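You operate a simulated robot arm through the tools that you are given. There is no shell and no other tool. Be economical: measure what you need, move in short steps, check, and stop when the job is done.

Carry out the task below with a simulated robot arm. There is one attempt and no reset: what you move stays moved.

## Task
Put the mandarin and the yellow fruit bag from the table on the drinks tray.

The check looks at the end state, three seconds after you hand in, the way a careful person would. Anything else that was tipped, shoved, dropped, spilled or broken makes it a failure.

## Robot
A 6-joint arm with a two-finger parallel gripper, fixed in place. Base frame: the origin is at the foot of the arm, x ahead of it, y to its left, z up; the work surface is at about z = 0.75. Lengths are in m, angles in degrees, forces in N, time in s.
With the tool pointing down near the work surface it reaches from about 0.3 to 0.74 m from the base axis. Its first joint turns from -66.0 to 66.0 degrees. Payload 2.45 kg.
The tool frame sits at the grasp point between the pads (the TCP): z along the fingers, y along the line on which they close. The tips reach 0.024 m beyond it. Largest opening 0.068 m; finger width 0.017, thickness 0.01; the body of the gripper, 0.04 by 0.07 m, starts 0.041 m behind the TCP.
Orientation is that of the tool frame in the base frame, as [roll, pitch, yaw] about the fixed x, y, z axes, in that order (R = Rz(yaw) Ry(pitch) Rx(roll)). With the fingers straight down and closing along the base's y, the tool's x points along the base's -x, its y along +y and its z along -z.

## Interface
- The arm moves only by the tool play_rows. Its argument "steps" is a list of rows, each a list of 2 entries, a list of its own where there are three numbers: the shift along the tool's x, y, z in units of 250 mm (1.0 is 250 mm), then the turn, a rotation vector about the tool's x, y, z in units of 120 degrees (1.0 is 120 degrees). In form: [[[dx, dy, dz], [rx, ry, rz]], ...]. A call has 1 to 12 rows; each row is the pose to reach, as a shift and turn from the pose commanded when the call began, along the tool's axes at that moment. "grip" is the gripper command, from -1 (shut) to 1 (fully open), values between in proportion, set as the call begins (left out, the last holds). A call with a number of a shift or a turn outside -1 to 1 is refused whole. A row lasts 0.2 s, in which the tool goes at most 0.05 m and 8.6 degrees; a call with a longer step from one row to the next is refused whole, and so is a gripper value outside its range. Where a pose cannot be reached the arm comes as near as it can. A force on the tool above 40 N (or 10 N above the force at the start of the call, whichever is more), or a blocked arm, ends the call early, and 0.2 s more pass. Each finger travels about 0.108 m/s and halts on what it meets, pressing with about 42 N; the grip force reading is that of the motor and also rises with nothing between the fingers. The clock runs only during rows and for 0.2 s after the last one: add rows that repeat a pose to give the fingers time. It gives the time, the measured TCP pose, the force on the tool (base axes), the opening and the grip force at its end, in the units of the frame above (readings bear some noise).
- Cameras (640 x 400 px; columns grow to the right, rows downward): "scene" is fixed at [0.1533, 0.4047, 1.4576]; the picture's right is [-0.86, -0.51, 0.00], its down [-0.32, 0.54, -0.78] and it looks along [0.40, -0.67, -0.63] (base axes); focal length 340 px, centre (320, 200). "wrist" rides on the gripper at [0.084, 0.011, -0.075] in the tool frame; the picture's right is [-0.13, 0.99, 0.00], its down [-0.60, -0.08, -0.79] and it looks along [-0.79, -0.10, 0.61] (tool axes); focal length 251 px, centre (320, 200). There is no depth. A picture from a camera that has moved, and an enlarged one, comes with that camera's place and axes in the base frame and with its lens.
- get_image(camera): a new picture of that camera. The clock stands still meanwhile.
- enlarge(camera, box): a new picture of the part [left, top, right, bottom] of that camera's present view, enlarged. The clock stands still meanwhile.
- job_done(): hands the job in; it is judged then, once.

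Work in short steps. Places have to be worked out from the pictures, the camera data and where the tool is seen: move nearer, look again, correct. Check each grasp and each placing, and mend what went wrong. You have 90 turns and 38 pictures in all, those below and enlarged ones among them. Open the gripper and draw the arm clear of the work before you hand the job in, unless the task says otherwise; then end with one line.

The tools are called after "Call:" by a JSON object that holds its "api" and its "payload". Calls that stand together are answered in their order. play_rows: Moves the arm, as the interface text tells. Its arguments: {"type":"object","properties":{"steps":{"type":"array"},"grip":{"type":"number"}},"required":["steps"]} The other tools are called the same way: get_image (camera) takes a picture; enlarge (camera, box) takes an enlarged picture of a part of a camera's view; job_done () hands the job in.

At the start:

```text
time: 0.0
ee_pos: [0.4306, -0.0651, 1.095]
ee_rot: [180.0, 0.0, -180.0]
ft_force: [0.9, -1.2, 0.4]
grip_width: 0.068
grasp_force: 0.0
```

scene: 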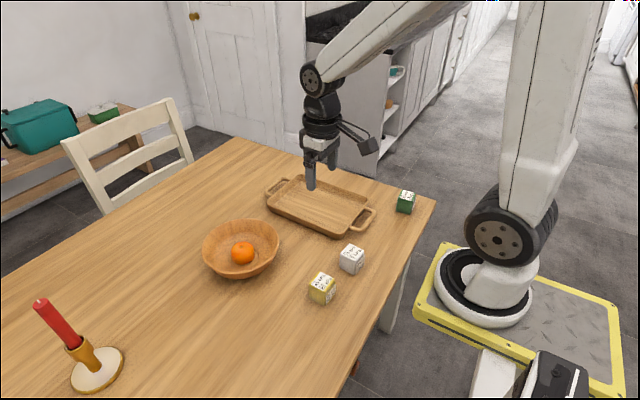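
wrist: 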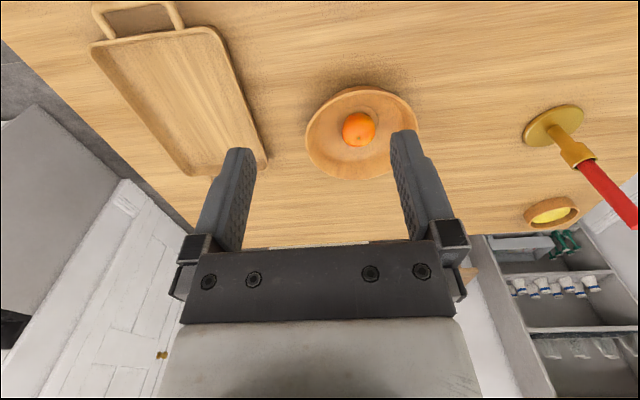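

I'll start with closer views of the objects to identify the mandarin, the yellow fruit bag and the tray.

Call:
{"api": "enlarge", "payload": {"camera": "scene", "box": [190, 160, 430, 310]}}

Call:
{"api": "enlarge", "payload": {"camera": "scene", "box": [280, 230, 380, 310]}}

```text
2.67 times, centred on (310, 235) of scene
camera zoom: at [0.1533, 0.4047, 1.4576], right [-0.86, -0.51, 0.0], down [-0.32, 0.54, -0.78], along [0.4, -0.67, -0.63], focal length 907 px, centre (347, 107)
```

zoom: 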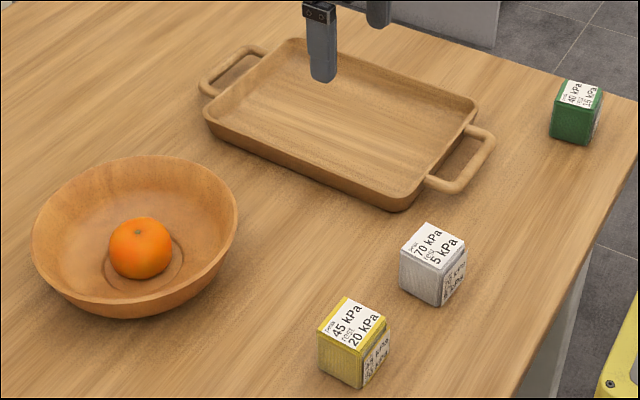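

```text
5.00 times, centred on (330, 270) of scene
camera zoom: at [0.1533, 0.4047, 1.4576], right [-0.86, -0.51, 0.0], down [-0.32, 0.54, -0.78], along [0.4, -0.67, -0.63], focal length 1700 px, centre (270, -150)
```

zoom: 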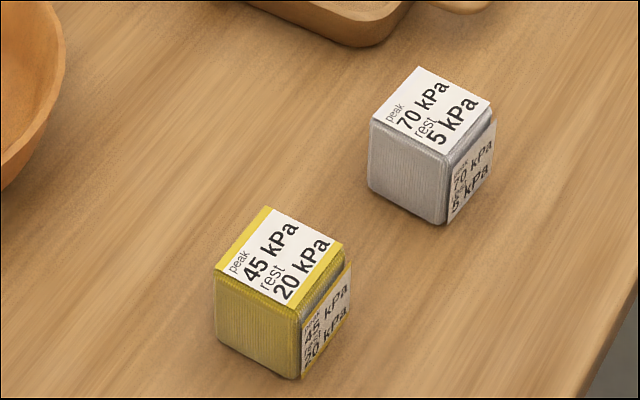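

The cubes bear labels with pressure limits. I'll look closer at the yellow item by the candle and the mandarin in the wrist view.

Call:
{"api": "enlarge", "payload": {"camera": "wrist", "box": [480, 90, 640, 250]}}

Call:
{"api": "enlarge", "payload": {"camera": "scene", "box": [302, 265, 342, 310]}}

```text
2.50 times, centred on (560, 170) of wrist
camera zoom: at [0.3472, -0.0529, 1.1711], right [0.13, 0.99, 0.0], down [0.6, -0.08, 0.79], along [0.79, -0.1, -0.61], focal length 629 px, centre (-280, 275)
```

zoom: 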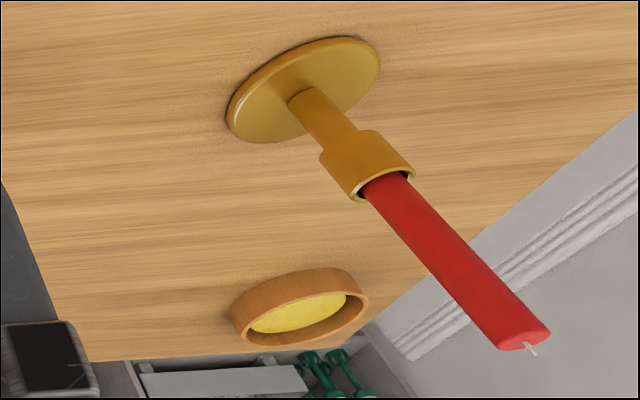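

```text
8.89 times, centred on (322, 288) of scene
camera zoom: at [0.1533, 0.4047, 1.4576], right [-0.86, -0.51, 0.0], down [-0.32, 0.54, -0.78], along [0.4, -0.67, -0.63], focal length 3023 px, centre (302, -578)
```

zoom: 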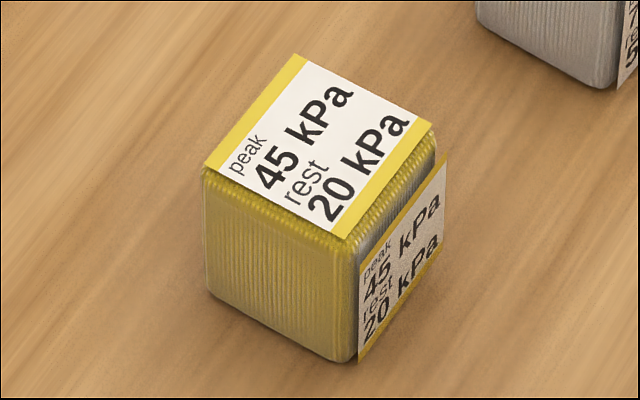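

The "fruit bags" are the mesh cubes. The yellow one is at about (0.408, -0.032), roughly 44 mm wide with its top near z 0.80, and it's labelled with squeeze limits of peak 45 and rest 20 kPa, so it needs a gentle grip. The mandarin is at about (0.643, -0.017) and the tray centre at about (0.59, -0.31). First I'll hover above the yellow bag.

Call:
{"api": "play_rows", "payload": {"steps": [[[0.018, 0.026, 0.156], [0, 0, 0]], [[0.036, 0.053, 0.312], [0, 0, 0]], [[0.054, 0.079, 0.468], [0, 0, 0]], [[0.072, 0.106, 0.624], [0, 0, 0]], [[0.09, 0.132, 0.74], [0, 0, 0]], [[0.09, 0.132, 0.78], [0, 0, 0]], [[0.09, 0.132, 0.78], [0, 0, 0]]], "grip": 1}}

Call:
{"api": "get_image", "payload": {"camera": "wrist"}}

Call:
{"api": "enlarge", "payload": {"camera": "scene", "box": [260, 190, 400, 310]}}

```text
time: 1.6
ee_pos: [0.4098, -0.0314, 0.9041]
ee_rot: [-180.0, 0.2, -180.0]
ft_force: [0.7, -0.2, 0.2]
grip_width: 0.0681
grasp_force: 0.1
```

```text
31 pictures are left
camera wrist: at [0.3259, -0.0198, 0.9778], right [0.13, 0.99, 0.0], down [0.6, -0.08, 0.79], along [0.79, -0.1, -0.61], focal length 251 px, centre (320, 200)
```

wrist: 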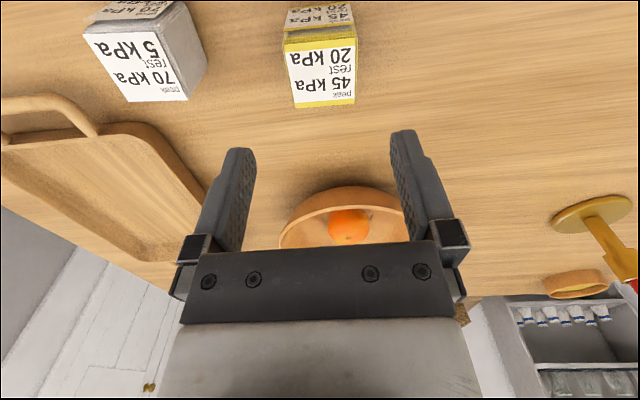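

```text
3.33 times, centred on (330, 250) of scene
camera zoom: at [0.1533, 0.4047, 1.4576], right [-0.86, -0.51, 0.0], down [-0.32, 0.54, -0.78], along [0.4, -0.67, -0.63], focal length 1134 px, centre (287, 33)
```

zoom: 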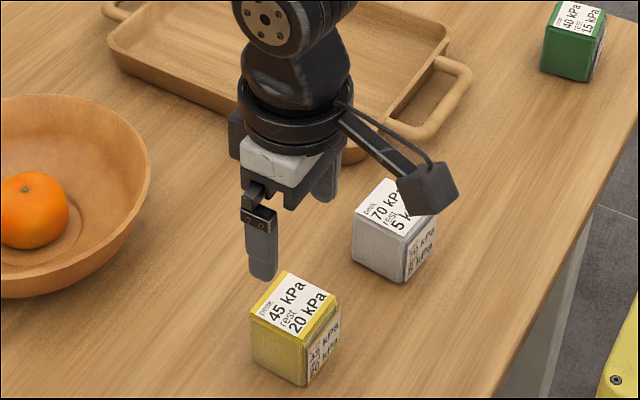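

Both cameras put the yellow bag at about (0.411, -0.030), aligned with the axes. I'll descend around it with the fingers open.

Call:
{"api": "play_rows", "payload": {"steps": [[[-0.006, 0.007, 0.12], [0, 0, 0]], [[-0.006, 0.007, 0.24], [0, 0, 0]], [[-0.006, 0.007, 0.34], [0, 0, 0]], [[-0.006, 0.007, 0.42], [0, 0, 0]], [[-0.006, 0.007, 0.484], [0, 0, 0]], [[-0.006, 0.007, 0.484], [0, 0, 0]]]}}

Call:
{"api": "enlarge", "payload": {"camera": "scene", "box": [280, 230, 380, 310]}}

Call:
{"api": "get_image", "payload": {"camera": "wrist"}}

```text
time: 3.0
ee_pos: [0.41, -0.0284, 0.7806]
ee_rot: [-180.0, 0.1, 180.0]
ft_force: [0.1, 0.3, -0.2]
grip_width: 0.068
grasp_force: 0.1
```

```text
5.00 times, centred on (330, 270) of scene
camera zoom: at [0.1533, 0.4047, 1.4576], right [-0.86, -0.51, 0.0], down [-0.32, 0.54, -0.78], along [0.4, -0.67, -0.63], focal length 1700 px, centre (270, -150)
```

zoom: 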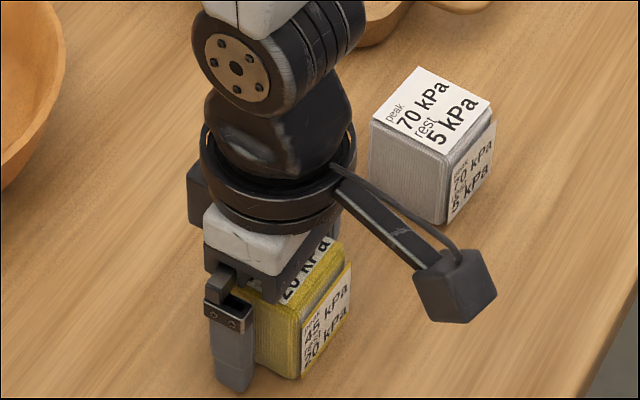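

```text
28 pictures are left
camera wrist: at [0.3269, -0.0182, 0.8553], right [0.13, 0.99, 0.0], down [0.6, -0.08, 0.79], along [0.79, -0.1, -0.61], focal length 251 px, centre (320, 200)
```

wrist: 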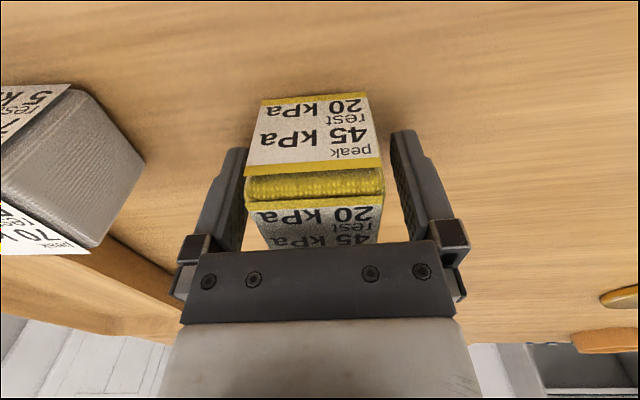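

The bag sits centred between the fingers, with its underside clear. I'll close in small stages to limit pressure, watching the grip force.

Call:
{"api": "play_rows", "payload": {"steps": [[[0, 0, 0], [0, 0, 0]], [[0, 0, 0], [0, 0, 0]]], "grip": 0.45}}

Call:
{"api": "play_rows", "payload": {"steps": [[[0, 0, 0], [0, 0, 0]], [[0, 0, 0], [0, 0, 0]]], "grip": 0.39}}

```text
time: 3.6
ee_pos: [0.4104, -0.0299, 0.7796]
ee_rot: [-180.0, 0.1, -180.0]
ft_force: [0.9, -0.2, -1.2]
grip_width: 0.0503
grasp_force: 26.6
```

```text
time: 4.2
ee_pos: [0.4101, -0.0306, 0.7806]
ee_rot: [-179.9, 0.0, 179.9]
ft_force: [0.2, -0.4, -0.2]
grip_width: 0.05
grasp_force: 42.1
```

The bag is wider than I estimated, about 50 mm, so the second stage pressed to 42 N, which is more than I wanted. I'm backing off at once to a light hold.

Call:
{"api": "play_rows", "payload": {"steps": [[[0, 0, 0], [0, 0, 0]]], "grip": 0.47}}

Call:
{"api": "enlarge", "payload": {"camera": "wrist", "box": [200, 70, 460, 250]}}

```text
time: 4.6
ee_pos: [0.4097, -0.0304, 0.7809]
ee_rot: [179.9, -0.1, 180.0]
ft_force: [-0.1, -0.2, -0.1]
grip_width: 0.0501
grasp_force: 0.5
```

```text
2.22 times, centred on (330, 160) of wrist
camera zoom: at [0.3268, -0.0182, 0.8555], right [0.13, 0.99, 0.0], down [0.6, -0.08, 0.79], along [0.79, -0.1, -0.61], focal length 559 px, centre (298, 289)
```

zoom: 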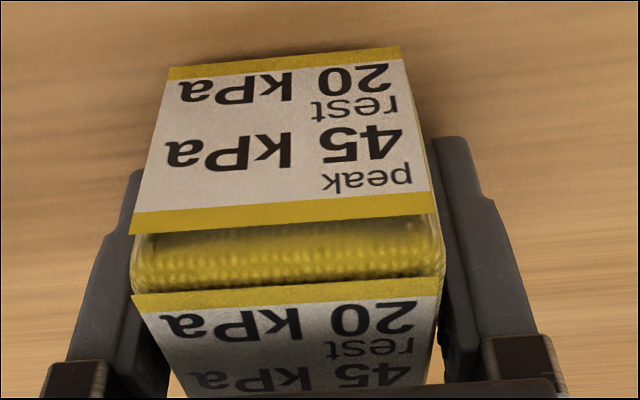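

The bag looks undamaged and the force is now about 0 at a 50 mm opening. I'll tighten very slightly, aiming for about 10–12 N.

Call:
{"api": "play_rows", "payload": {"steps": [[[0, 0, 0], [0, 0, 0]], [[0, 0, 0], [0, 0, 0]]], "grip": 0.463}}

```text
time: 5.2
ee_pos: [0.4105, -0.0297, 0.7804]
ee_rot: [179.9, 0.1, 179.9]
ft_force: [0.1, -0.5, 0.6]
grip_width: 0.0508
grasp_force: 0.1
```

Call:
{"api": "play_rows", "payload": {"steps": [[[0, 0, 0], [0, 0, 0]], [[0, 0, 0], [0, 0, 0]]], "grip": 0.457}}

```text
time: 5.8
ee_pos: [0.4101, -0.0298, 0.7794]
ee_rot: [-179.9, 0.0, -180.0]
ft_force: [0.7, -0.7, 0.4]
grip_width: 0.0505
grasp_force: 0.7
```

Still no force at this command, so I'll tighten a little more.

Call:
{"api": "play_rows", "payload": {"steps": [[[0, 0, 0], [0, 0, 0]], [[0, 0, 0], [0, 0, 0]]], "grip": 0.451}}

```text
time: 6.4
ee_pos: [0.4107, -0.03, 0.7806]
ee_rot: [179.8, 0.0, 179.9]
ft_force: [0.5, 0.0, -0.3]
grip_width: 0.0502
grasp_force: 0.4
```

Call:
{"api": "play_rows", "payload": {"steps": [[[0, 0, 0], [0, 0, 0]], [[0, 0, 0], [0, 0, 0]]], "grip": 0.445}}

```text
time: 7.0
ee_pos: [0.4105, -0.0291, 0.7812]
ee_rot: [179.9, -0.1, -180.0]
ft_force: [0.4, -0.2, -0.2]
grip_width: 0.0502
grasp_force: 0.2
```

Call:
{"api": "play_rows", "payload": {"steps": [[[0, 0, 0], [0, 0, 0]], [[0, 0, 0], [0, 0, 0]]], "grip": 0.438}}

```text
time: 7.6
ee_pos: [0.4108, -0.0294, 0.7801]
ee_rot: [-179.9, -0.1, 180.0]
ft_force: [0.4, 0.1, 0.0]
grip_width: 0.0502
grasp_force: 6.0
```

Force is starting to register: 6 N at a constant 50.2 mm. One more small increment.

Call:
{"api": "play_rows", "payload": {"steps": [[[0, 0, 0], [0, 0, 0]], [[0, 0, 0], [0, 0, 0]]], "grip": 0.433}}

```text
time: 8.2
ee_pos: [0.4109, -0.0291, 0.7813]
ee_rot: [-180.0, -0.1, -180.0]
ft_force: [0.9, -0.3, 0.9]
grip_width: 0.0497
grasp_force: 42.4
```

That jumped to 42 N, so the force is very sensitive to the command. I'm backing off to the earlier setting straight away.

Call:
{"api": "play_rows", "payload": {"steps": [[[0, 0, 0], [0, 0, 0]]], "grip": 0.439}}

Call:
{"api": "play_rows", "payload": {"steps": [[[0, 0, 0], [0, 0, 0]], [[0, 0, 0], [0, 0, 0]]]}}

```text
time: 8.6
ee_pos: [0.4111, -0.029, 0.7806]
ee_rot: [-180.0, -0.1, 180.0]
ft_force: [-0.6, 0.7, -0.3]
grip_width: 0.05
grasp_force: 41.8
```

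```text
time: 9.2
ee_pos: [0.4097, -0.0303, 0.7816]
ee_rot: [180.0, 0.0, 180.0]
ft_force: [-0.3, 0.0, -0.2]
grip_width: 0.05
grasp_force: 41.7
```

The force holds at 42 N, so the grip controller integrates. I'll ease off in small steps to find a command with a moderate, steady force.

Call:
{"api": "play_rows", "payload": {"steps": [[[0, 0, 0], [0, 0, 0]]], "grip": 0.446}}

Call:
{"api": "play_rows", "payload": {"steps": [[[0, 0, 0], [0, 0, 0]]], "grip": 0.452}}

```text
time: 9.6
ee_pos: [0.4112, -0.0299, 0.7809]
ee_rot: [-180.0, 0.0, 180.0]
ft_force: [0.2, 0.3, -0.1]
grip_width: 0.0503
grasp_force: 0.6
```

```text
time: 10.0
ee_pos: [0.4095, -0.0301, 0.7808]
ee_rot: [-180.0, 0.0, -180.0]
ft_force: [0.3, -0.1, -0.1]
grip_width: 0.0502
grasp_force: 26.3
```

Call:
{"api": "play_rows", "payload": {"steps": [[[0, 0, 0], [0, 0, 0]]]}}

Call:
{"api": "play_rows", "payload": {"steps": [[[0, 0, 0], [0, 0, 0]]]}}

```text
time: 10.4
ee_pos: [0.4101, -0.0288, 0.7827]
ee_rot: [-180.0, 0.1, -179.9]
ft_force: [0.6, 0.4, -0.7]
grip_width: 0.0501
grasp_force: 19.7
```

```text
time: 10.8
ee_pos: [0.4112, -0.0294, 0.7809]
ee_rot: [180.0, 0.0, 180.0]
ft_force: [0.3, 0.3, 0.6]
grip_width: 0.0503
grasp_force: 13.3
```

The force at a fixed command is falling slowly: 26, then 20, then 13 N. I'll see whether it settles.

Call:
{"api": "play_rows", "payload": {"steps": [[[0, 0, 0], [0, 0, 0]], [[0, 0, 0], [0, 0, 0]]], "grip": 0.449}}

Call:
{"api": "play_rows", "payload": {"steps": [[[0, 0, 0], [0, 0, 0]], [[0, 0, 0], [0, 0, 0]]]}}

```text
time: 11.4
ee_pos: [0.4109, -0.0317, 0.7819]
ee_rot: [-180.0, -0.1, 180.0]
ft_force: [-0.3, 0.3, 0.8]
grip_width: 0.0504
grasp_force: 13.2
```

```text
time: 12.0
ee_pos: [0.4104, -0.0297, 0.7814]
ee_rot: [-180.0, 0.0, -179.9]
ft_force: [-0.2, 0.9, -0.5]
grip_width: 0.0503
grasp_force: 12.8
```

It's steady at about 13 N, roughly 17 kPa over the pad, which is within both limits. I'll lift slowly and check that it holds.

Call:
{"api": "play_rows", "payload": {"steps": [[[0, 0, -0.02], [0, 0, 0]], [[0, 0, -0.05], [0, 0, 0]], [[0, 0, -0.09], [0, 0, 0]], [[0, 0, -0.12], [0, 0, 0]], [[0, 0, -0.12], [0, 0, 0]]]}}

Call:
{"api": "enlarge", "payload": {"camera": "scene", "box": [280, 230, 380, 310]}}

```text
time: 13.2
ee_pos: [0.4094, -0.0291, 0.8108]
ee_rot: [-179.9, 0.0, 180.0]
ft_force: [0.0, 0.3, -0.4]
grip_width: 0.0499
grasp_force: 0.5
```

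```text
5.00 times, centred on (330, 270) of scene
camera zoom: at [0.1533, 0.4047, 1.4576], right [-0.86, -0.51, 0.0], down [-0.32, 0.54, -0.78], along [0.4, -0.67, -0.63], focal length 1700 px, centre (270, -150)
```

zoom: 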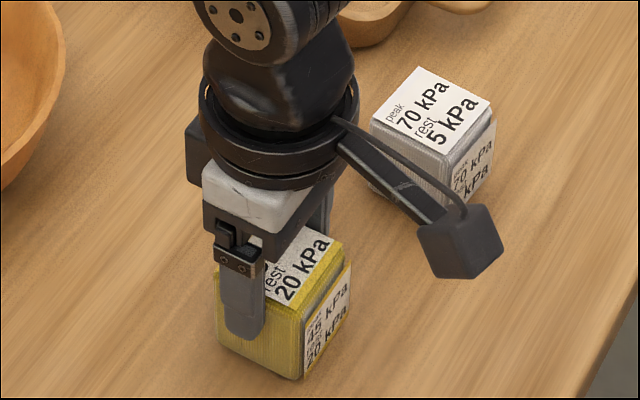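

The bag stayed on the table because the hold relaxed during the lift. I'll open slightly, go back down, and try a bit firmer while staying under the peak limit (about 30 N).

Call:
{"api": "play_rows", "payload": {"steps": [[[0, 0, 0], [0, 0, 0]], [[0, 0, 0.04], [0, 0, 0]], [[0, 0, 0.09], [0, 0, 0]], [[0, 0, 0.125], [0, 0, 0]], [[0, 0, 0.125], [0, 0, 0]]], "grip": 0.55}}

Call:
{"api": "play_rows", "payload": {"steps": [[[0, 0, 0], [0, 0, 0]], [[0, 0, 0], [0, 0, 0]]], "grip": 0.45}}

Call:
{"api": "play_rows", "payload": {"steps": [[[0, 0, 0], [0, 0, 0]], [[0, 0, 0], [0, 0, 0]]]}}

```text
time: 14.4
ee_pos: [0.4096, -0.0289, 0.778]
ee_rot: [-179.9, 0.0, -179.9]
ft_force: [-0.4, -0.4, 0.6]
grip_width: 0.0525
grasp_force: 0.1
```

```text
time: 15.0
ee_pos: [0.4097, -0.0292, 0.7782]
ee_rot: [-179.9, 0.0, 179.9]
ft_force: [0.9, 0.0, -1.4]
grip_width: 0.05
grasp_force: 0.4
```

```text
time: 15.6
ee_pos: [0.4086, -0.0283, 0.7783]
ee_rot: [179.9, 0.0, -180.0]
ft_force: [0.3, 0.0, -0.6]
grip_width: 0.0498
grasp_force: 0.3
```

Call:
{"api": "play_rows", "payload": {"steps": [[[0, 0, 0], [0, 0, 0]]], "grip": 0.442}}

Call:
{"api": "play_rows", "payload": {"steps": [[[0, 0, 0], [0, 0, 0]]], "grip": 0.438}}

Call:
{"api": "play_rows", "payload": {"steps": [[[0, 0, 0], [0, 0, 0]]]}}

Call:
{"api": "play_rows", "payload": {"steps": [[[0, 0, 0], [0, 0, 0]]]}}

```text
time: 16.0
ee_pos: [0.4099, -0.0294, 0.7789]
ee_rot: [180.0, -0.1, 179.9]
ft_force: [-0.5, -0.3, -0.2]
grip_width: 0.0501
grasp_force: 0.7
```

```text
time: 16.4
ee_pos: [0.4103, -0.029, 0.7796]
ee_rot: [-180.0, -0.1, -179.9]
ft_force: [-0.8, -0.7, -0.1]
grip_width: 0.0501
grasp_force: 19.2
```

```text
time: 16.8
ee_pos: [0.41, -0.0288, 0.7784]
ee_rot: [-180.0, -0.1, -180.0]
ft_force: [0.4, -0.3, -0.1]
grip_width: 0.0499
grasp_force: 19.4
```

```text
time: 17.2
ee_pos: [0.4099, -0.0296, 0.7786]
ee_rot: [-179.9, 0.1, -180.0]
ft_force: [0.0, -0.9, 0.5]
grip_width: 0.0498
grasp_force: 19.3
```

It's steady at 19.3 N now. I'll try a short, slow lift at this hold.

Call:
{"api": "play_rows", "payload": {"steps": [[[0, 0, -0.01], [0, 0, 0]], [[0, 0, -0.03], [0, 0, 0]], [[0, 0, -0.05], [0, 0, 0]], [[0, 0, -0.06], [0, 0, 0]]]}}

Call:
{"api": "enlarge", "payload": {"camera": "scene", "box": [280, 230, 380, 310]}}

```text
time: 18.2
ee_pos: [0.4095, -0.0309, 0.7937]
ee_rot: [180.0, 0.1, -180.0]
ft_force: [-0.1, -0.4, -1.2]
grip_width: 0.0502
grasp_force: 0.6
```

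```text
5.00 times, centred on (330, 270) of scene
camera zoom: at [0.1533, 0.4047, 1.4576], right [-0.86, -0.51, 0.0], down [-0.32, 0.54, -0.78], along [0.4, -0.67, -0.63], focal length 1700 px, centre (270, -150)
```

zoom: 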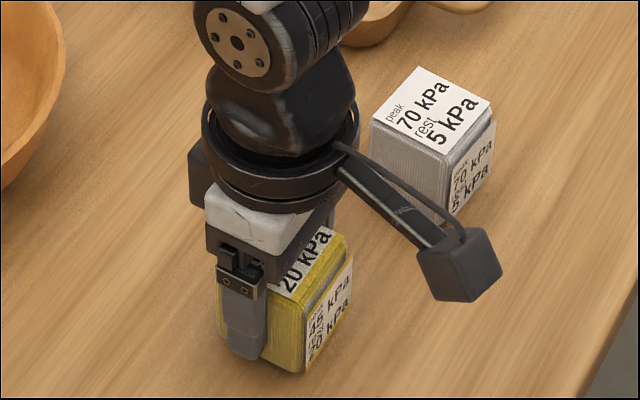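

The force drops off on motion and the bag still hasn't lifted. I'll go back down and close a touch further, in very fine steps from the closing side only.

Call:
{"api": "play_rows", "payload": {"steps": [[[0, 0, 0], [0, 0, 0]], [[0, 0, 0.03], [0, 0, 0]], [[0, 0, 0.06], [0, 0, 0]], [[0, 0, 0.06], [0, 0, 0]]], "grip": 0.52}}

Call:
{"api": "play_rows", "payload": {"steps": [[[0, 0, 0], [0, 0, 0]], [[0, 0, 0], [0, 0, 0]]], "grip": 0.44}}

Call:
{"api": "play_rows", "payload": {"steps": [[[0, 0, 0], [0, 0, 0]]], "grip": 0.436}}

Call:
{"api": "play_rows", "payload": {"steps": [[[0, 0, -0.01], [0, 0, 0]], [[0, 0, -0.02], [0, 0, 0]]]}}

```text
time: 19.2
ee_pos: [0.4103, -0.0317, 0.7791]
ee_rot: [180.0, 0.1, 180.0]
ft_force: [0.1, 0.3, -0.1]
grip_width: 0.0517
grasp_force: 0.0
```

```text
time: 19.8
ee_pos: [0.4109, -0.0318, 0.7799]
ee_rot: [180.0, 0.0, -180.0]
ft_force: [0.3, -0.7, -1.2]
grip_width: 0.0502
grasp_force: 13.3
```

```text
time: 20.2
ee_pos: [0.4105, -0.0309, 0.7792]
ee_rot: [180.0, 0.0, -180.0]
ft_force: [0.0, 0.9, -0.1]
grip_width: 0.0498
grasp_force: 5.8
```

```text
time: 20.8
ee_pos: [0.4113, -0.0304, 0.7839]
ee_rot: [-179.9, -0.1, -180.0]
ft_force: [-0.8, -0.9, -0.1]
grip_width: 0.0501
grasp_force: 0.5
```

The readings look like a threshold: near-zero force until the command is about 1.3 mm under the bag width, then pressing. I'll go back down and probe finely around that threshold for a lighter stable hold.

Call:
{"api": "play_rows", "payload": {"steps": [[[0, 0, 0.012], [0, 0, 0]], [[0, 0, 0.026], [0, 0, 0]], [[0, 0, 0.026], [0, 0, 0]]], "grip": 0.52}}

Call:
{"api": "play_rows", "payload": {"steps": [[[0, 0, 0], [0, 0, 0]], [[0, 0, 0], [0, 0, 0]]], "grip": 0.437}}

Call:
{"api": "play_rows", "payload": {"steps": [[[0, 0, 0], [0, 0, 0]]], "grip": 0.435}}

Call:
{"api": "play_rows", "payload": {"steps": [[[0, 0, -0.008], [0, 0, 0]], [[0, 0, -0.016], [0, 0, 0]]]}}

```text
time: 21.6
ee_pos: [0.4112, -0.0303, 0.7778]
ee_rot: [-180.0, 0.0, 179.9]
ft_force: [0.1, -0.5, -0.2]
grip_width: 0.0517
grasp_force: 0.0
```

```text
time: 22.2
ee_pos: [0.4106, -0.0302, 0.7774]
ee_rot: [180.0, 0.1, -180.0]
ft_force: [-0.1, 0.0, 0.6]
grip_width: 0.0499
grasp_force: 12.9
```

```text
time: 22.6
ee_pos: [0.4108, -0.0298, 0.7771]
ee_rot: [179.9, 0.0, -180.0]
ft_force: [-0.6, 0.1, 0.6]
grip_width: 0.0498
grasp_force: 6.6
```

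```text
time: 23.2
ee_pos: [0.4105, -0.0289, 0.7816]
ee_rot: [-180.0, 0.0, 180.0]
ft_force: [0.0, 0.5, -1.4]
grip_width: 0.0498
grasp_force: 19.8
```

After a 4 mm lift it still reads 19.8 N, with a slight downward load. I'll continue a little and look.

Call:
{"api": "play_rows", "payload": {"steps": [[[0, 0, -0.012], [0, 0, 0]], [[0, 0, -0.024], [0, 0, 0]], [[0, 0, -0.036], [0, 0, 0]]]}}

Call:
{"api": "enlarge", "payload": {"camera": "scene", "box": [280, 230, 380, 310]}}

```text
time: 24.0
ee_pos: [0.4105, -0.0287, 0.7907]
ee_rot: [180.0, -0.1, -180.0]
ft_force: [0.1, -1.9, -0.6]
grip_width: 0.0502
grasp_force: 0.7
```

```text
5.00 times, centred on (330, 270) of scene
camera zoom: at [0.1533, 0.4047, 1.4576], right [-0.86, -0.51, 0.0], down [-0.32, 0.54, -0.78], along [0.4, -0.67, -0.63], focal length 1700 px, centre (270, -150)
```

zoom: 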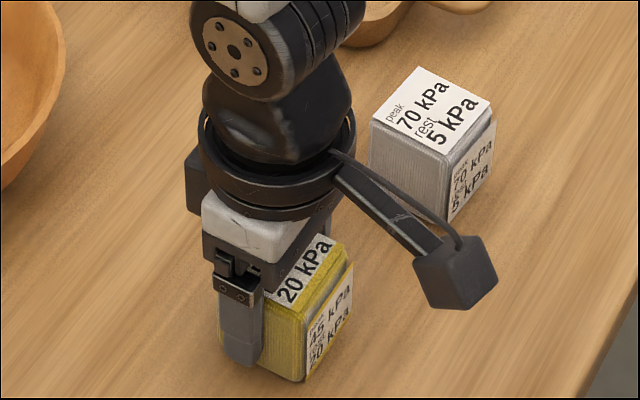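

Intermediate holds aren't dependable, and a drop would be worse. I'll grip at the deepest position for the largest contact area, at the lightest setting that held steadily (0.432).

Call:
{"api": "play_rows", "payload": {"steps": [[[0, 0, 0], [0, 0, 0]], [[0, 0, 0.03], [0, 0, 0]], [[0, 0, 0.055], [0, 0, 0]], [[0, 0, 0.055], [0, 0, 0]]], "grip": 0.53}}

Call:
{"api": "play_rows", "payload": {"steps": [[[0, 0, 0], [0, 0, 0]]], "grip": 0.44}}

Call:
{"api": "play_rows", "payload": {"steps": [[[0, 0, 0], [0, 0, 0]]], "grip": 0.432}}

Call:
{"api": "play_rows", "payload": {"steps": [[[0, 0, -0.015], [0, 0, 0]], [[0, 0, -0.045], [0, 0, 0]], [[0, 0, -0.08], [0, 0, 0]]]}}

```text
time: 25.0
ee_pos: [0.4111, -0.0292, 0.7763]
ee_rot: [180.0, 0.0, -180.0]
ft_force: [0.4, 0.3, -0.2]
grip_width: 0.052
grasp_force: 0.0
```

```text
time: 25.4
ee_pos: [0.41, -0.0286, 0.7763]
ee_rot: [-180.0, 0.0, -179.9]
ft_force: [-0.5, -0.1, -1.2]
grip_width: 0.05
grasp_force: 12.3
```

```text
time: 25.8
ee_pos: [0.41, -0.0286, 0.7779]
ee_rot: [-180.0, 0.0, -180.0]
ft_force: [1.2, 0.9, -1.0]
grip_width: 0.0499
grasp_force: 13.2
```

```text
time: 26.6
ee_pos: [0.4115, -0.0305, 0.7984]
ee_rot: [180.0, 0.1, 180.0]
ft_force: [-0.6, 0.5, -0.7]
grip_width: 0.05
grasp_force: 6.6
```

Call:
{"api": "enlarge", "payload": {"camera": "scene", "box": [280, 230, 380, 310]}}

```text
5.00 times, centred on (330, 270) of scene
camera zoom: at [0.1533, 0.4047, 1.4576], right [-0.86, -0.51, 0.0], down [-0.32, 0.54, -0.78], along [0.4, -0.67, -0.63], focal length 1700 px, centre (270, -150)
```

zoom: 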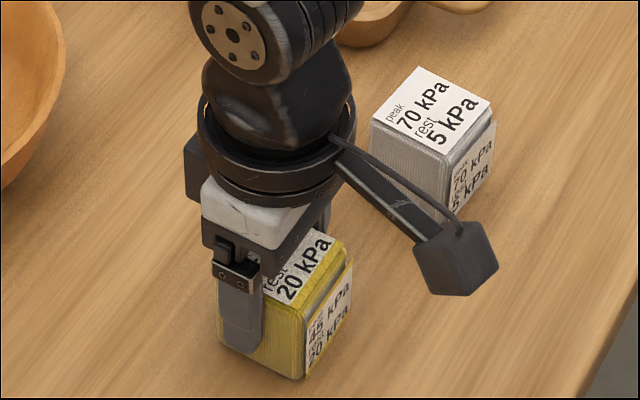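

It slipped again with a low reading. I'll return down and step the command further closed, reading the steady force each time.

Call:
{"api": "play_rows", "payload": {"steps": [[[0, 0, 0], [0, 0, 0]], [[0, 0, 0.04], [0, 0, 0]], [[0, 0, 0.08], [0, 0, 0]], [[0, 0, 0.08], [0, 0, 0]]], "grip": 0.53}}

Call:
{"api": "play_rows", "payload": {"steps": [[[0, 0, 0], [0, 0, 0]], [[0, 0, 0], [0, 0, 0]]], "grip": 0.428}}

Call:
{"api": "play_rows", "payload": {"steps": [[[0, 0, -0.01], [0, 0, 0]], [[0, 0, -0.03], [0, 0, 0]], [[0, 0, -0.05], [0, 0, 0]]]}}

Call:
{"api": "play_rows", "payload": {"steps": [[[0, 0, 0], [0, 0, 0]]]}}

```text
time: 27.6
ee_pos: [0.4117, -0.0289, 0.7758]
ee_rot: [180.0, 0.0, 179.9]
ft_force: [-0.1, -0.5, 0.7]
grip_width: 0.0521
grasp_force: 0.1
```

```text
time: 28.2
ee_pos: [0.4112, -0.029, 0.7762]
ee_rot: [-180.0, 0.0, -180.0]
ft_force: [-0.3, -0.4, -0.7]
grip_width: 0.0494
grasp_force: 42.1
```

```text
time: 29.0
ee_pos: [0.4113, -0.0302, 0.7896]
ee_rot: [180.0, 0.0, 179.9]
ft_force: [0.5, -0.1, -0.5]
grip_width: 0.0496
grasp_force: 42.2
```

```text
time: 29.4
ee_pos: [0.4113, -0.0311, 0.7885]
ee_rot: [179.9, -0.1, 180.0]
ft_force: [-0.7, -0.9, -1.7]
grip_width: 0.0495
grasp_force: 42.3
```

It holds at 42 N with the width compressed to 49.5 mm. I'll check that it's actually lifted.

Call:
{"api": "enlarge", "payload": {"camera": "scene", "box": [280, 230, 380, 310]}}

```text
5.00 times, centred on (330, 270) of scene
camera zoom: at [0.1533, 0.4047, 1.4576], right [-0.86, -0.51, 0.0], down [-0.32, 0.54, -0.78], along [0.4, -0.67, -0.63], focal length 1700 px, centre (270, -150)
```

zoom: 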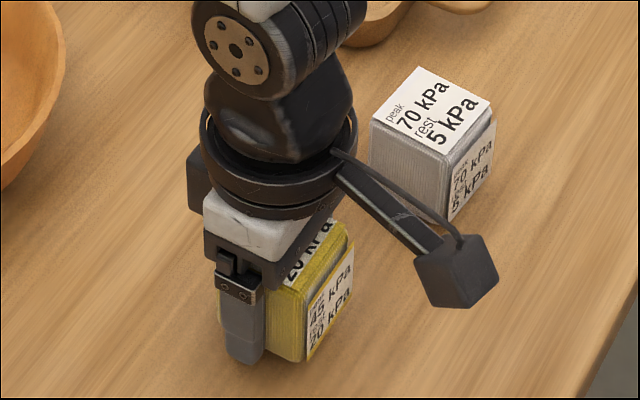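

It's lifted. To cut the sustained pressure, I'll lower to about 2 mm above the table and ease the grip carefully to see what still holds.

Call:
{"api": "play_rows", "payload": {"steps": [[[0, 0, 0.02], [0, 0, 0]], [[0, 0, 0.042], [0, 0, 0]], [[0, 0, 0.042], [0, 0, 0]]], "grip": 0.436}}

Call:
{"api": "play_rows", "payload": {"steps": [[[0, 0, 0], [0, 0, 0]]], "grip": 0.441}}

Call:
{"api": "play_rows", "payload": {"steps": [[[0, 0, 0], [0, 0, 0]]]}}

```text
time: 30.2
ee_pos: [0.41, -0.0296, 0.7784]
ee_rot: [-179.9, 0.2, -180.0]
ft_force: [-0.4, -0.3, -2.0]
grip_width: 0.0496
grasp_force: 42.2
```

```text
time: 30.6
ee_pos: [0.411, -0.0292, 0.7784]
ee_rot: [180.0, 0.1, 180.0]
ft_force: [-0.3, 0.1, -0.8]
grip_width: 0.05
grasp_force: 0.5
```

```text
time: 31.0
ee_pos: [0.4105, -0.03, 0.7792]
ee_rot: [-179.9, 0.0, -180.0]
ft_force: [-0.1, 0.9, -0.4]
grip_width: 0.0497
grasp_force: 0.4
```

The force is all-or-nothing, so the pick has to be at 42 N. I'll regrip, lift, and carry briskly to the tray to keep the squeeze short.

Call:
{"api": "play_rows", "payload": {"steps": [[[0, 0, 0.01], [0, 0, 0]], [[0, 0, 0.01], [0, 0, 0]], [[0, 0, -0.03], [0, 0, 0]], [[0, 0, -0.14], [0, 0, 0]], [[0, 0, -0.3], [0, 0, 0]], [[0, 0, -0.46], [0, 0, 0]], [[-0.08, -0.13, -0.48], [0, 0, 0]], [[-0.16, -0.27, -0.48], [0, 0, 0]], [[-0.24, -0.41, -0.48], [0, 0, 0]], [[-0.32, -0.56, -0.48], [0, 0, 0]], [[-0.4, -0.7, -0.48], [0, 0, 0]]], "grip": 0.428}}

Call:
{"api": "play_rows", "payload": {"steps": [[[-0.05, -0.14, 0], [0, 0, 0]], [[-0.1, -0.27, 0], [0, 0, 0]], [[-0.1, -0.36, 0], [0, 0, 0]], [[-0.1, -0.42, 0], [0, 0, 0]], [[-0.1, -0.424, 0], [0, 0, 0]]]}}

Call:
{"api": "get_image", "payload": {"camera": "scene"}}

Call:
{"api": "get_image", "payload": {"camera": "wrist"}}

```text
time: 33.4
ee_pos: [0.5095, -0.2055, 0.8962]
ee_rot: [180.0, 0.0, 180.0]
ft_force: [-1.0, -0.8, -0.4]
grip_width: 0.0496
grasp_force: 42.3
```

```text
time: 34.6
ee_pos: [0.5348, -0.3125, 0.8988]
ee_rot: [180.0, 0.0, 180.0]
ft_force: [-0.6, -0.7, -0.8]
grip_width: 0.0496
grasp_force: 42.1
```

```text
21 pictures are left
```

scene: 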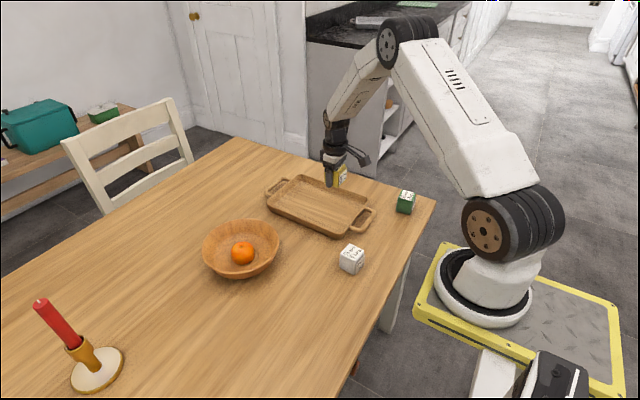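

```text
20 pictures are left
camera wrist: at [0.4516, -0.3006, 0.9745], right [0.13, 0.99, 0.0], down [0.6, -0.08, 0.79], along [0.79, -0.1, -0.61], focal length 251 px, centre (320, 200)
```

wrist: 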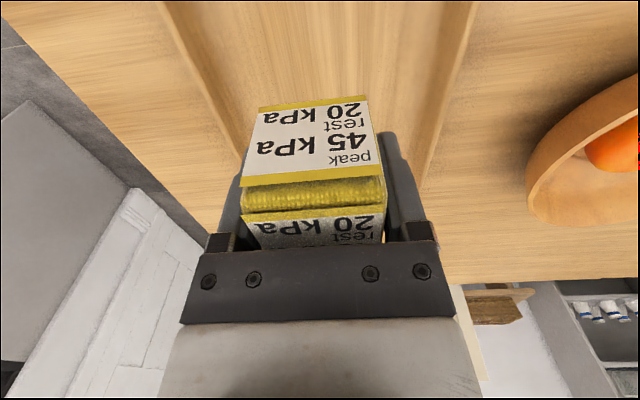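

The bag hangs above the tray with the rims at y ≈ -0.21 and -0.40, so it's well inside. I'll lower it to just above the tray floor, then finely to contact.

Call:
{"api": "play_rows", "payload": {"steps": [[[0, 0, 0.12], [0, 0, 0]], [[0, 0, 0.26], [0, 0, 0]], [[0, 0, 0.37], [0, 0, 0]], [[0, 0, 0.42], [0, 0, 0]], [[0, 0, 0.435], [0, 0, 0]]]}}

Call:
{"api": "play_rows", "payload": {"steps": [[[0, 0, 0.008], [0, 0, 0]], [[0, 0, 0.016], [0, 0, 0]]]}}

Call:
{"api": "enlarge", "payload": {"camera": "scene", "box": [290, 150, 390, 240]}}

```text
time: 35.8
ee_pos: [0.5355, -0.3109, 0.7903]
ee_rot: [-179.9, 0.0, 180.0]
ft_force: [0.2, -0.9, -0.5]
grip_width: 0.0496
grasp_force: 41.7
```

```text
time: 36.4
ee_pos: [0.5347, -0.3117, 0.7864]
ee_rot: [179.9, 0.1, 180.0]
ft_force: [0.0, -0.2, -1.0]
grip_width: 0.0495
grasp_force: 42.2
```

```text
4.44 times, centred on (340, 195) of scene
camera zoom: at [0.1533, 0.4047, 1.4576], right [-0.86, -0.51, 0.0], down [-0.32, 0.54, -0.78], along [0.4, -0.67, -0.63], focal length 1511 px, centre (231, 222)
```

zoom: 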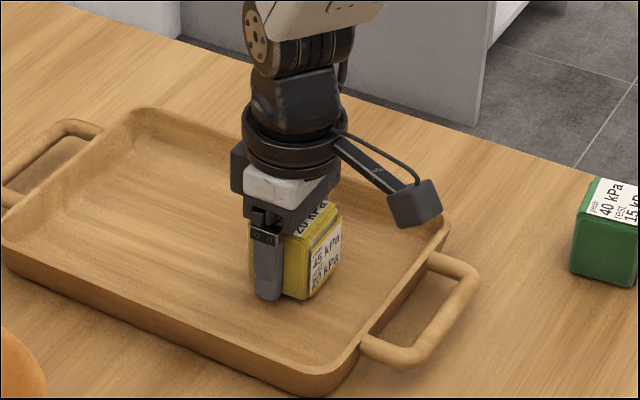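

No contact force yet, so I'll go down in 1 mm steps until I feel the tray floor.

Call:
{"api": "play_rows", "payload": {"steps": [[[0, 0, 0.004], [0, 0, 0]], [[0, 0, 0.008], [0, 0, 0]]]}}

Call:
{"api": "play_rows", "payload": {"steps": [[[0, 0, 0.004], [0, 0, 0]], [[0, 0, 0.008], [0, 0, 0]]]}}

```text
time: 37.0
ee_pos: [0.5358, -0.3099, 0.7838]
ee_rot: [-180.0, 0.1, 180.0]
ft_force: [0.1, -0.3, -0.7]
grip_width: 0.0494
grasp_force: 42.1
```

```text
time: 37.6
ee_pos: [0.5341, -0.3103, 0.7811]
ee_rot: [179.9, 0.0, 180.0]
ft_force: [-0.9, 1.2, 0.9]
grip_width: 0.0493
grasp_force: 42.4
```

Call:
{"api": "play_rows", "payload": {"steps": [[[0, 0, 0.004], [0, 0, 0]], [[0, 0, 0.004], [0, 0, 0]]]}}

```text
time: 38.2
ee_pos: [0.5325, -0.3105, 0.7819]
ee_rot: [-180.0, 0.1, -180.0]
ft_force: [1.2, 5.6, 10.1]
grip_width: 0.0495
grasp_force: 41.7
```

Contact with the tray floor is clear at 10 N. I'll release gently, opening only partly at first, then withdraw straight up.

Call:
{"api": "play_rows", "payload": {"steps": [[[0, 0, 0], [0, 0, 0]], [[0, 0, 0], [0, 0, 0]]], "grip": 0.65}}

Call:
{"api": "play_rows", "payload": {"steps": [[[0, 0, -0.05], [0, 0, 0]], [[0, 0, -0.15], [0, 0, 0]], [[0, 0, -0.3], [0, 0, 0]], [[0, 0, -0.48], [0, 0, 0]], [[0, 0, -0.66], [0, 0, 0]], [[0, 0, -0.68], [0, 0, 0]]], "grip": 1}}

Call:
{"api": "enlarge", "payload": {"camera": "scene", "box": [190, 150, 430, 310]}}

```text
time: 38.8
ee_pos: [0.534, -0.3112, 0.781]
ee_rot: [-180.0, -0.1, 180.0]
ft_force: [0.2, -0.5, -1.1]
grip_width: 0.0561
grasp_force: 0.1
```

```text
time: 40.2
ee_pos: [0.5362, -0.3087, 0.952]
ee_rot: [-179.9, 0.0, -180.0]
ft_force: [-0.5, -0.1, -0.1]
grip_width: 0.0679
grasp_force: 0.0
```

```text
2.50 times, centred on (310, 230) of scene
camera zoom: at [0.1533, 0.4047, 1.4576], right [-0.86, -0.51, 0.0], down [-0.32, 0.54, -0.78], along [0.4, -0.67, -0.63], focal length 850 px, centre (345, 125)
```

zoom: 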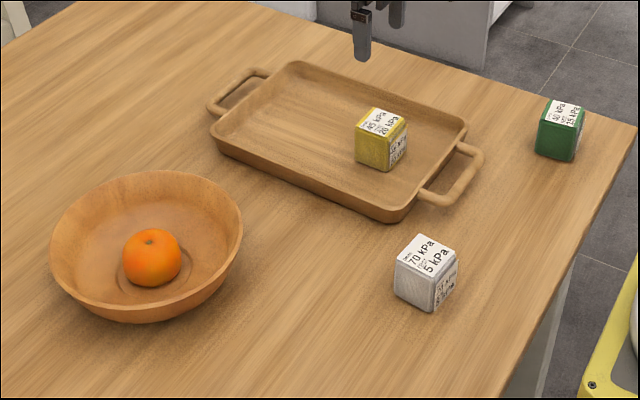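

The bag stands upright on the tray and nothing else moved. Next I'll move above the mandarin.

Call:
{"api": "play_rows", "payload": {"steps": [[[0, 0.15, 0], [0, 0, 0]], [[-0.05, 0.32, 0], [0, 0, 0]], [[-0.1, 0.49, 0], [0, 0, 0]], [[-0.15, 0.66, 0], [0, 0, 0]], [[-0.2, 0.83, 0], [0, 0, 0]], [[-0.25, 0.98, 0], [0, 0, 0]]]}}

Call:
{"api": "play_rows", "payload": {"steps": [[[-0.06, 0.1, 0], [0, 0, 0]], [[-0.12, 0.17, 0], [0, 0, 0]], [[-0.16, 0.188, 0], [0, 0, 0]], [[-0.16, 0.188, 0], [0, 0, 0]]]}}

Call:
{"api": "get_image", "payload": {"camera": "wrist"}}

Call:
{"api": "enlarge", "payload": {"camera": "scene", "box": [190, 190, 310, 290]}}

```text
time: 41.6
ee_pos: [0.5982, -0.0668, 0.9509]
ee_rot: [-179.9, 0.0, 180.0]
ft_force: [0.1, 0.7, 0.5]
grip_width: 0.0682
grasp_force: 0.1
```

```text
time: 42.6
ee_pos: [0.6376, -0.0192, 0.9512]
ee_rot: [-180.0, 0.0, -180.0]
ft_force: [0.3, -0.3, 0.8]
grip_width: 0.0681
grasp_force: 0.1
```

```text
17 pictures are left
camera wrist: at [0.5542, -0.0081, 1.0264], right [0.13, 0.99, 0.0], down [0.6, -0.08, 0.79], along [0.79, -0.1, -0.61], focal length 251 px, centre (320, 200)
```

wrist: 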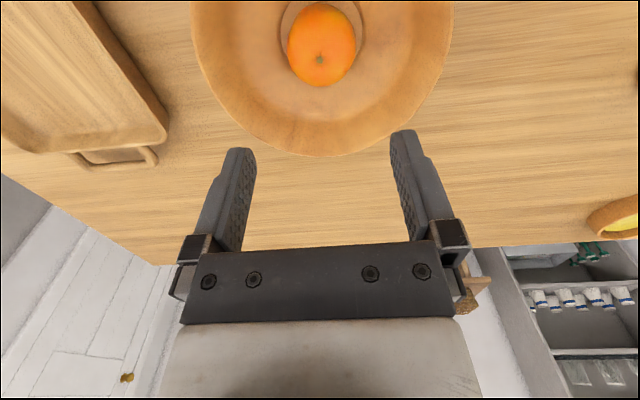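

```text
4.00 times, centred on (250, 240) of scene
camera zoom: at [0.1533, 0.4047, 1.4576], right [-0.86, -0.51, 0.0], down [-0.32, 0.54, -0.78], along [0.4, -0.67, -0.63], focal length 1360 px, centre (600, 40)
```

zoom: 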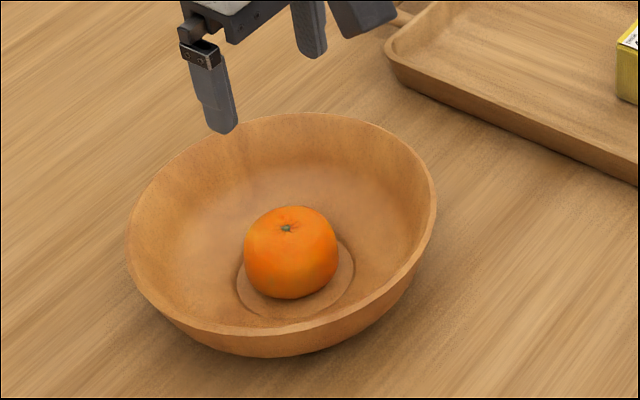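

Triangulating both views, the mandarin is at about (0.647, -0.018, 0.78) and roughly 61 mm wide, so clearance is tight. I'll move closer above it and check again.

Call:
{"api": "play_rows", "payload": {"steps": [[[-0.02, 0.004, 0.12], [0, 0, 0]], [[-0.038, 0.004, 0.24], [0, 0, 0]], [[-0.038, 0.004, 0.34], [0, 0, 0]], [[-0.038, 0.004, 0.36], [0, 0, 0]], [[-0.038, 0.004, 0.36], [0, 0, 0]]]}}

Call:
{"api": "get_image", "payload": {"camera": "wrist"}}

Call:
{"api": "enlarge", "payload": {"camera": "scene", "box": [190, 190, 310, 290]}}

```text
time: 43.8
ee_pos: [0.647, -0.0172, 0.8599]
ee_rot: [179.9, -0.1, -179.9]
ft_force: [0.7, -0.1, -0.2]
grip_width: 0.0679
grasp_force: 0.0
```

```text
15 pictures are left
camera wrist: at [0.5638, -0.0057, 0.9353], right [0.13, 0.99, 0.0], down [0.6, -0.08, 0.79], along [0.79, -0.1, -0.61], focal length 251 px, centre (320, 200)
```

wrist: 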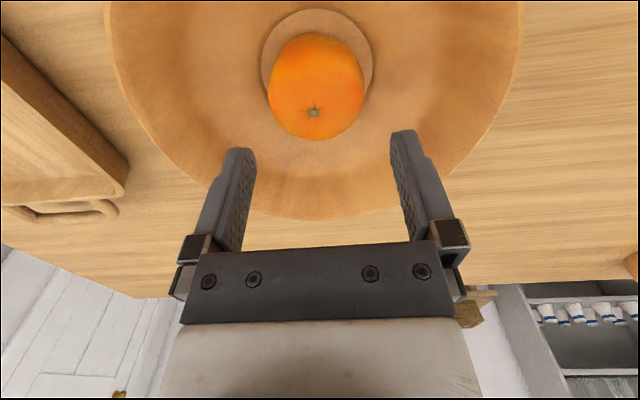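

```text
4.00 times, centred on (250, 240) of scene
camera zoom: at [0.1533, 0.4047, 1.4576], right [-0.86, -0.51, 0.0], down [-0.32, 0.54, -0.78], along [0.4, -0.67, -0.63], focal length 1360 px, centre (600, 40)
```

zoom: 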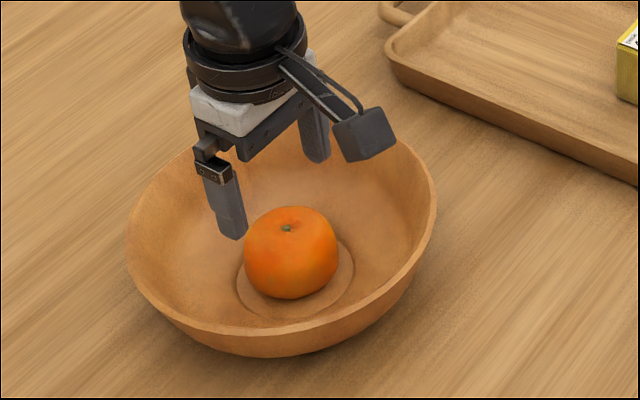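

The mandarin centre reads (0.6465, -0.0184), and I'm within 1 mm of that. I'll correct y slightly and descend carefully around it.

Call:
{"api": "play_rows", "payload": {"steps": [[[0, -0.004, 0.05], [0, 0, 0]], [[0, -0.004, 0.1], [0, 0, 0]], [[0, -0.004, 0.14], [0, 0, 0]], [[0, -0.004, 0.18], [0, 0, 0]]]}}

Call:
{"api": "play_rows", "payload": {"steps": [[[0, 0, 0.03], [0, 0, 0]], [[0, 0, 0.06], [0, 0, 0]], [[0, 0, 0.08], [0, 0, 0]], [[0, 0, 0.08], [0, 0, 0]]]}}

Call:
{"api": "get_image", "payload": {"camera": "wrist"}}

```text
time: 44.8
ee_pos: [0.6487, -0.0196, 0.8157]
ee_rot: [180.0, 0.1, 180.0]
ft_force: [0.7, -0.5, -0.3]
grip_width: 0.0682
grasp_force: 0.1
```

```text
time: 45.8
ee_pos: [0.6473, -0.0185, 0.7939]
ee_rot: [-179.9, -0.1, -180.0]
ft_force: [-1.1, 0.5, -0.6]
grip_width: 0.068
grasp_force: 0.1
```

```text
13 pictures are left
camera wrist: at [0.5643, -0.0073, 0.8702], right [0.13, 0.99, 0.0], down [0.6, -0.08, 0.79], along [0.79, -0.1, -0.61], focal length 251 px, centre (320, 200)
```

wrist: 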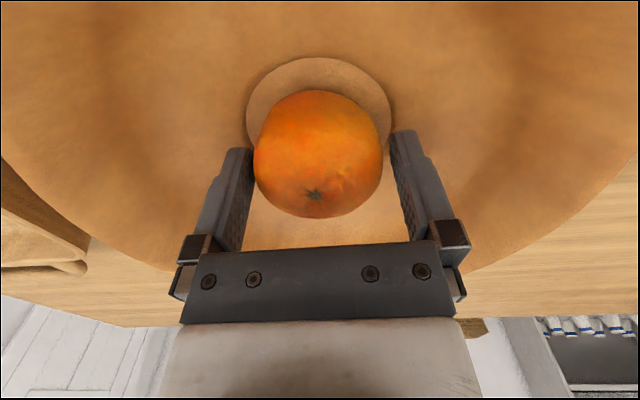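

There's no contact and the fruit sits between the fingers. I'll go 3 mm lower and close gradually.

Call:
{"api": "play_rows", "payload": {"steps": [[[0, 0, 0.006], [0, 0, 0]], [[0, 0, 0.012], [0, 0, 0]]]}}

Call:
{"api": "play_rows", "payload": {"steps": [[[0, 0, 0], [0, 0, 0]], [[0, 0, 0], [0, 0, 0]]], "grip": 0.78}}

```text
time: 46.4
ee_pos: [0.6482, -0.018, 0.7927]
ee_rot: [180.0, 0.1, -179.9]
ft_force: [-0.2, 0.1, -0.5]
grip_width: 0.0681
grasp_force: 0.0
```

```text
time: 47.0
ee_pos: [0.6484, -0.0189, 0.7925]
ee_rot: [180.0, 0.1, 179.9]
ft_force: [1.0, 0.4, 0.1]
grip_width: 0.0613
grasp_force: 12.8
```

Contact is at about 61 mm. I'll close a little further to get a firm grip.

Call:
{"api": "play_rows", "payload": {"steps": [[[0, 0, 0], [0, 0, 0]], [[0, 0, 0], [0, 0, 0]]], "grip": 0.745}}

Call:
{"api": "play_rows", "payload": {"steps": [[[0, 0, -0.02], [0, 0, 0]], [[0, 0, -0.05], [0, 0, 0]], [[0, 0, -0.09], [0, 0, 0]], [[0, 0, -0.12], [0, 0, 0]]]}}

Call:
{"api": "enlarge", "payload": {"camera": "scene", "box": [190, 190, 310, 290]}}

```text
time: 47.6
ee_pos: [0.6483, -0.0178, 0.7918]
ee_rot: [180.0, 0.1, -179.9]
ft_force: [0.3, -0.3, -0.4]
grip_width: 0.0604
grasp_force: 42.0
```

```text
time: 48.6
ee_pos: [0.6474, -0.0175, 0.8221]
ee_rot: [180.0, 0.0, 180.0]
ft_force: [0.3, -0.5, -0.1]
grip_width: 0.0604
grasp_force: 41.4
```

```text
4.00 times, centred on (250, 240) of scene
camera zoom: at [0.1533, 0.4047, 1.4576], right [-0.86, -0.51, 0.0], down [-0.32, 0.54, -0.78], along [0.4, -0.67, -0.63], focal length 1360 px, centre (600, 40)
```

zoom: 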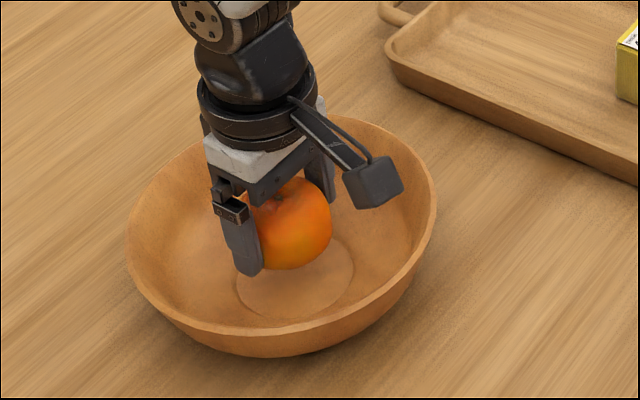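

The mandarin is lifted and held. I'll raise it clear of the rim and carry it to the free part of the tray, near (0.635, -0.31).

Call:
{"api": "play_rows", "payload": {"steps": [[[0, 0, -0.15], [0, 0, 0]], [[0, 0, -0.3], [0, 0, 0]], [[0, 0, -0.42], [0, 0, 0]], [[0, -0.1, -0.43], [0, 0, 0]], [[0.01, -0.25, -0.43], [0, 0, 0]], [[0.02, -0.41, -0.43], [0, 0, 0]], [[0.03, -0.57, -0.43], [0, 0, 0]], [[0.04, -0.73, -0.43], [0, 0, 0]], [[0.05, -0.87, -0.43], [0, 0, 0]]]}}

Call:
{"api": "play_rows", "payload": {"steps": [[[0, -0.12, 0], [0, 0, 0]], [[0, -0.22, 0], [0, 0, 0]], [[0, -0.28, 0], [0, 0, 0]], [[0, -0.3, 0], [0, 0, 0]], [[0, -0.3, 0], [0, 0, 0]]]}}

Call:
{"api": "get_image", "payload": {"camera": "wrist"}}

Call:
{"api": "enlarge", "payload": {"camera": "scene", "box": [240, 130, 400, 250]}}

```text
time: 50.6
ee_pos: [0.6341, -0.2353, 0.9289]
ee_rot: [180.0, 0.0, -179.8]
ft_force: [-0.2, 0.1, -0.6]
grip_width: 0.0607
grasp_force: 41.7
```

```text
time: 51.8
ee_pos: [0.6328, -0.3114, 0.9332]
ee_rot: [179.9, 0.0, -180.0]
ft_force: [-0.3, 0.4, -1.6]
grip_width: 0.0605
grasp_force: 42.1
```

```text
11 pictures are left
camera wrist: at [0.5487, -0.2994, 1.0072], right [0.13, 0.99, 0.0], down [0.6, -0.08, 0.79], along [0.79, -0.1, -0.61], focal length 251 px, centre (320, 200)
```

wrist: 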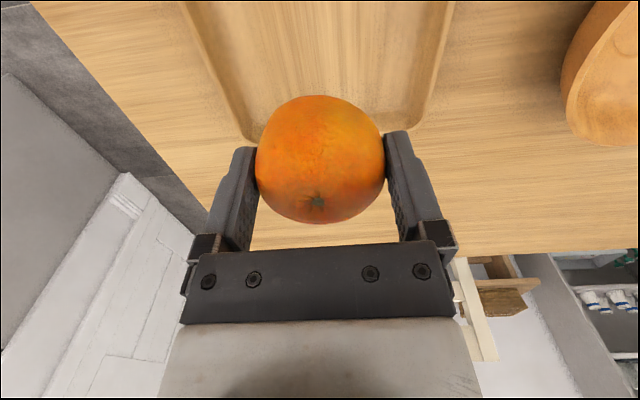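

```text
3.33 times, centred on (320, 190) of scene
camera zoom: at [0.1533, 0.4047, 1.4576], right [-0.86, -0.51, 0.0], down [-0.32, 0.54, -0.78], along [0.4, -0.67, -0.63], focal length 1134 px, centre (320, 233)
```

zoom: 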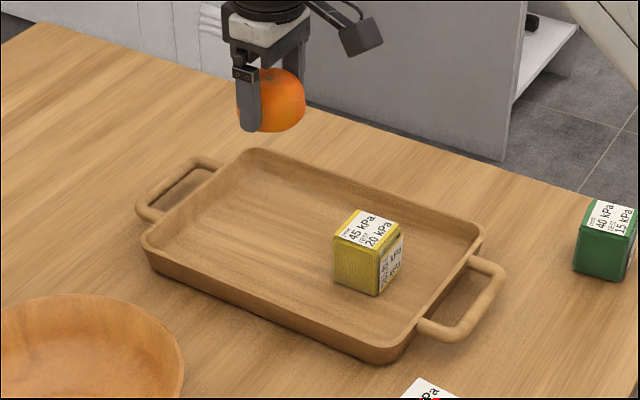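

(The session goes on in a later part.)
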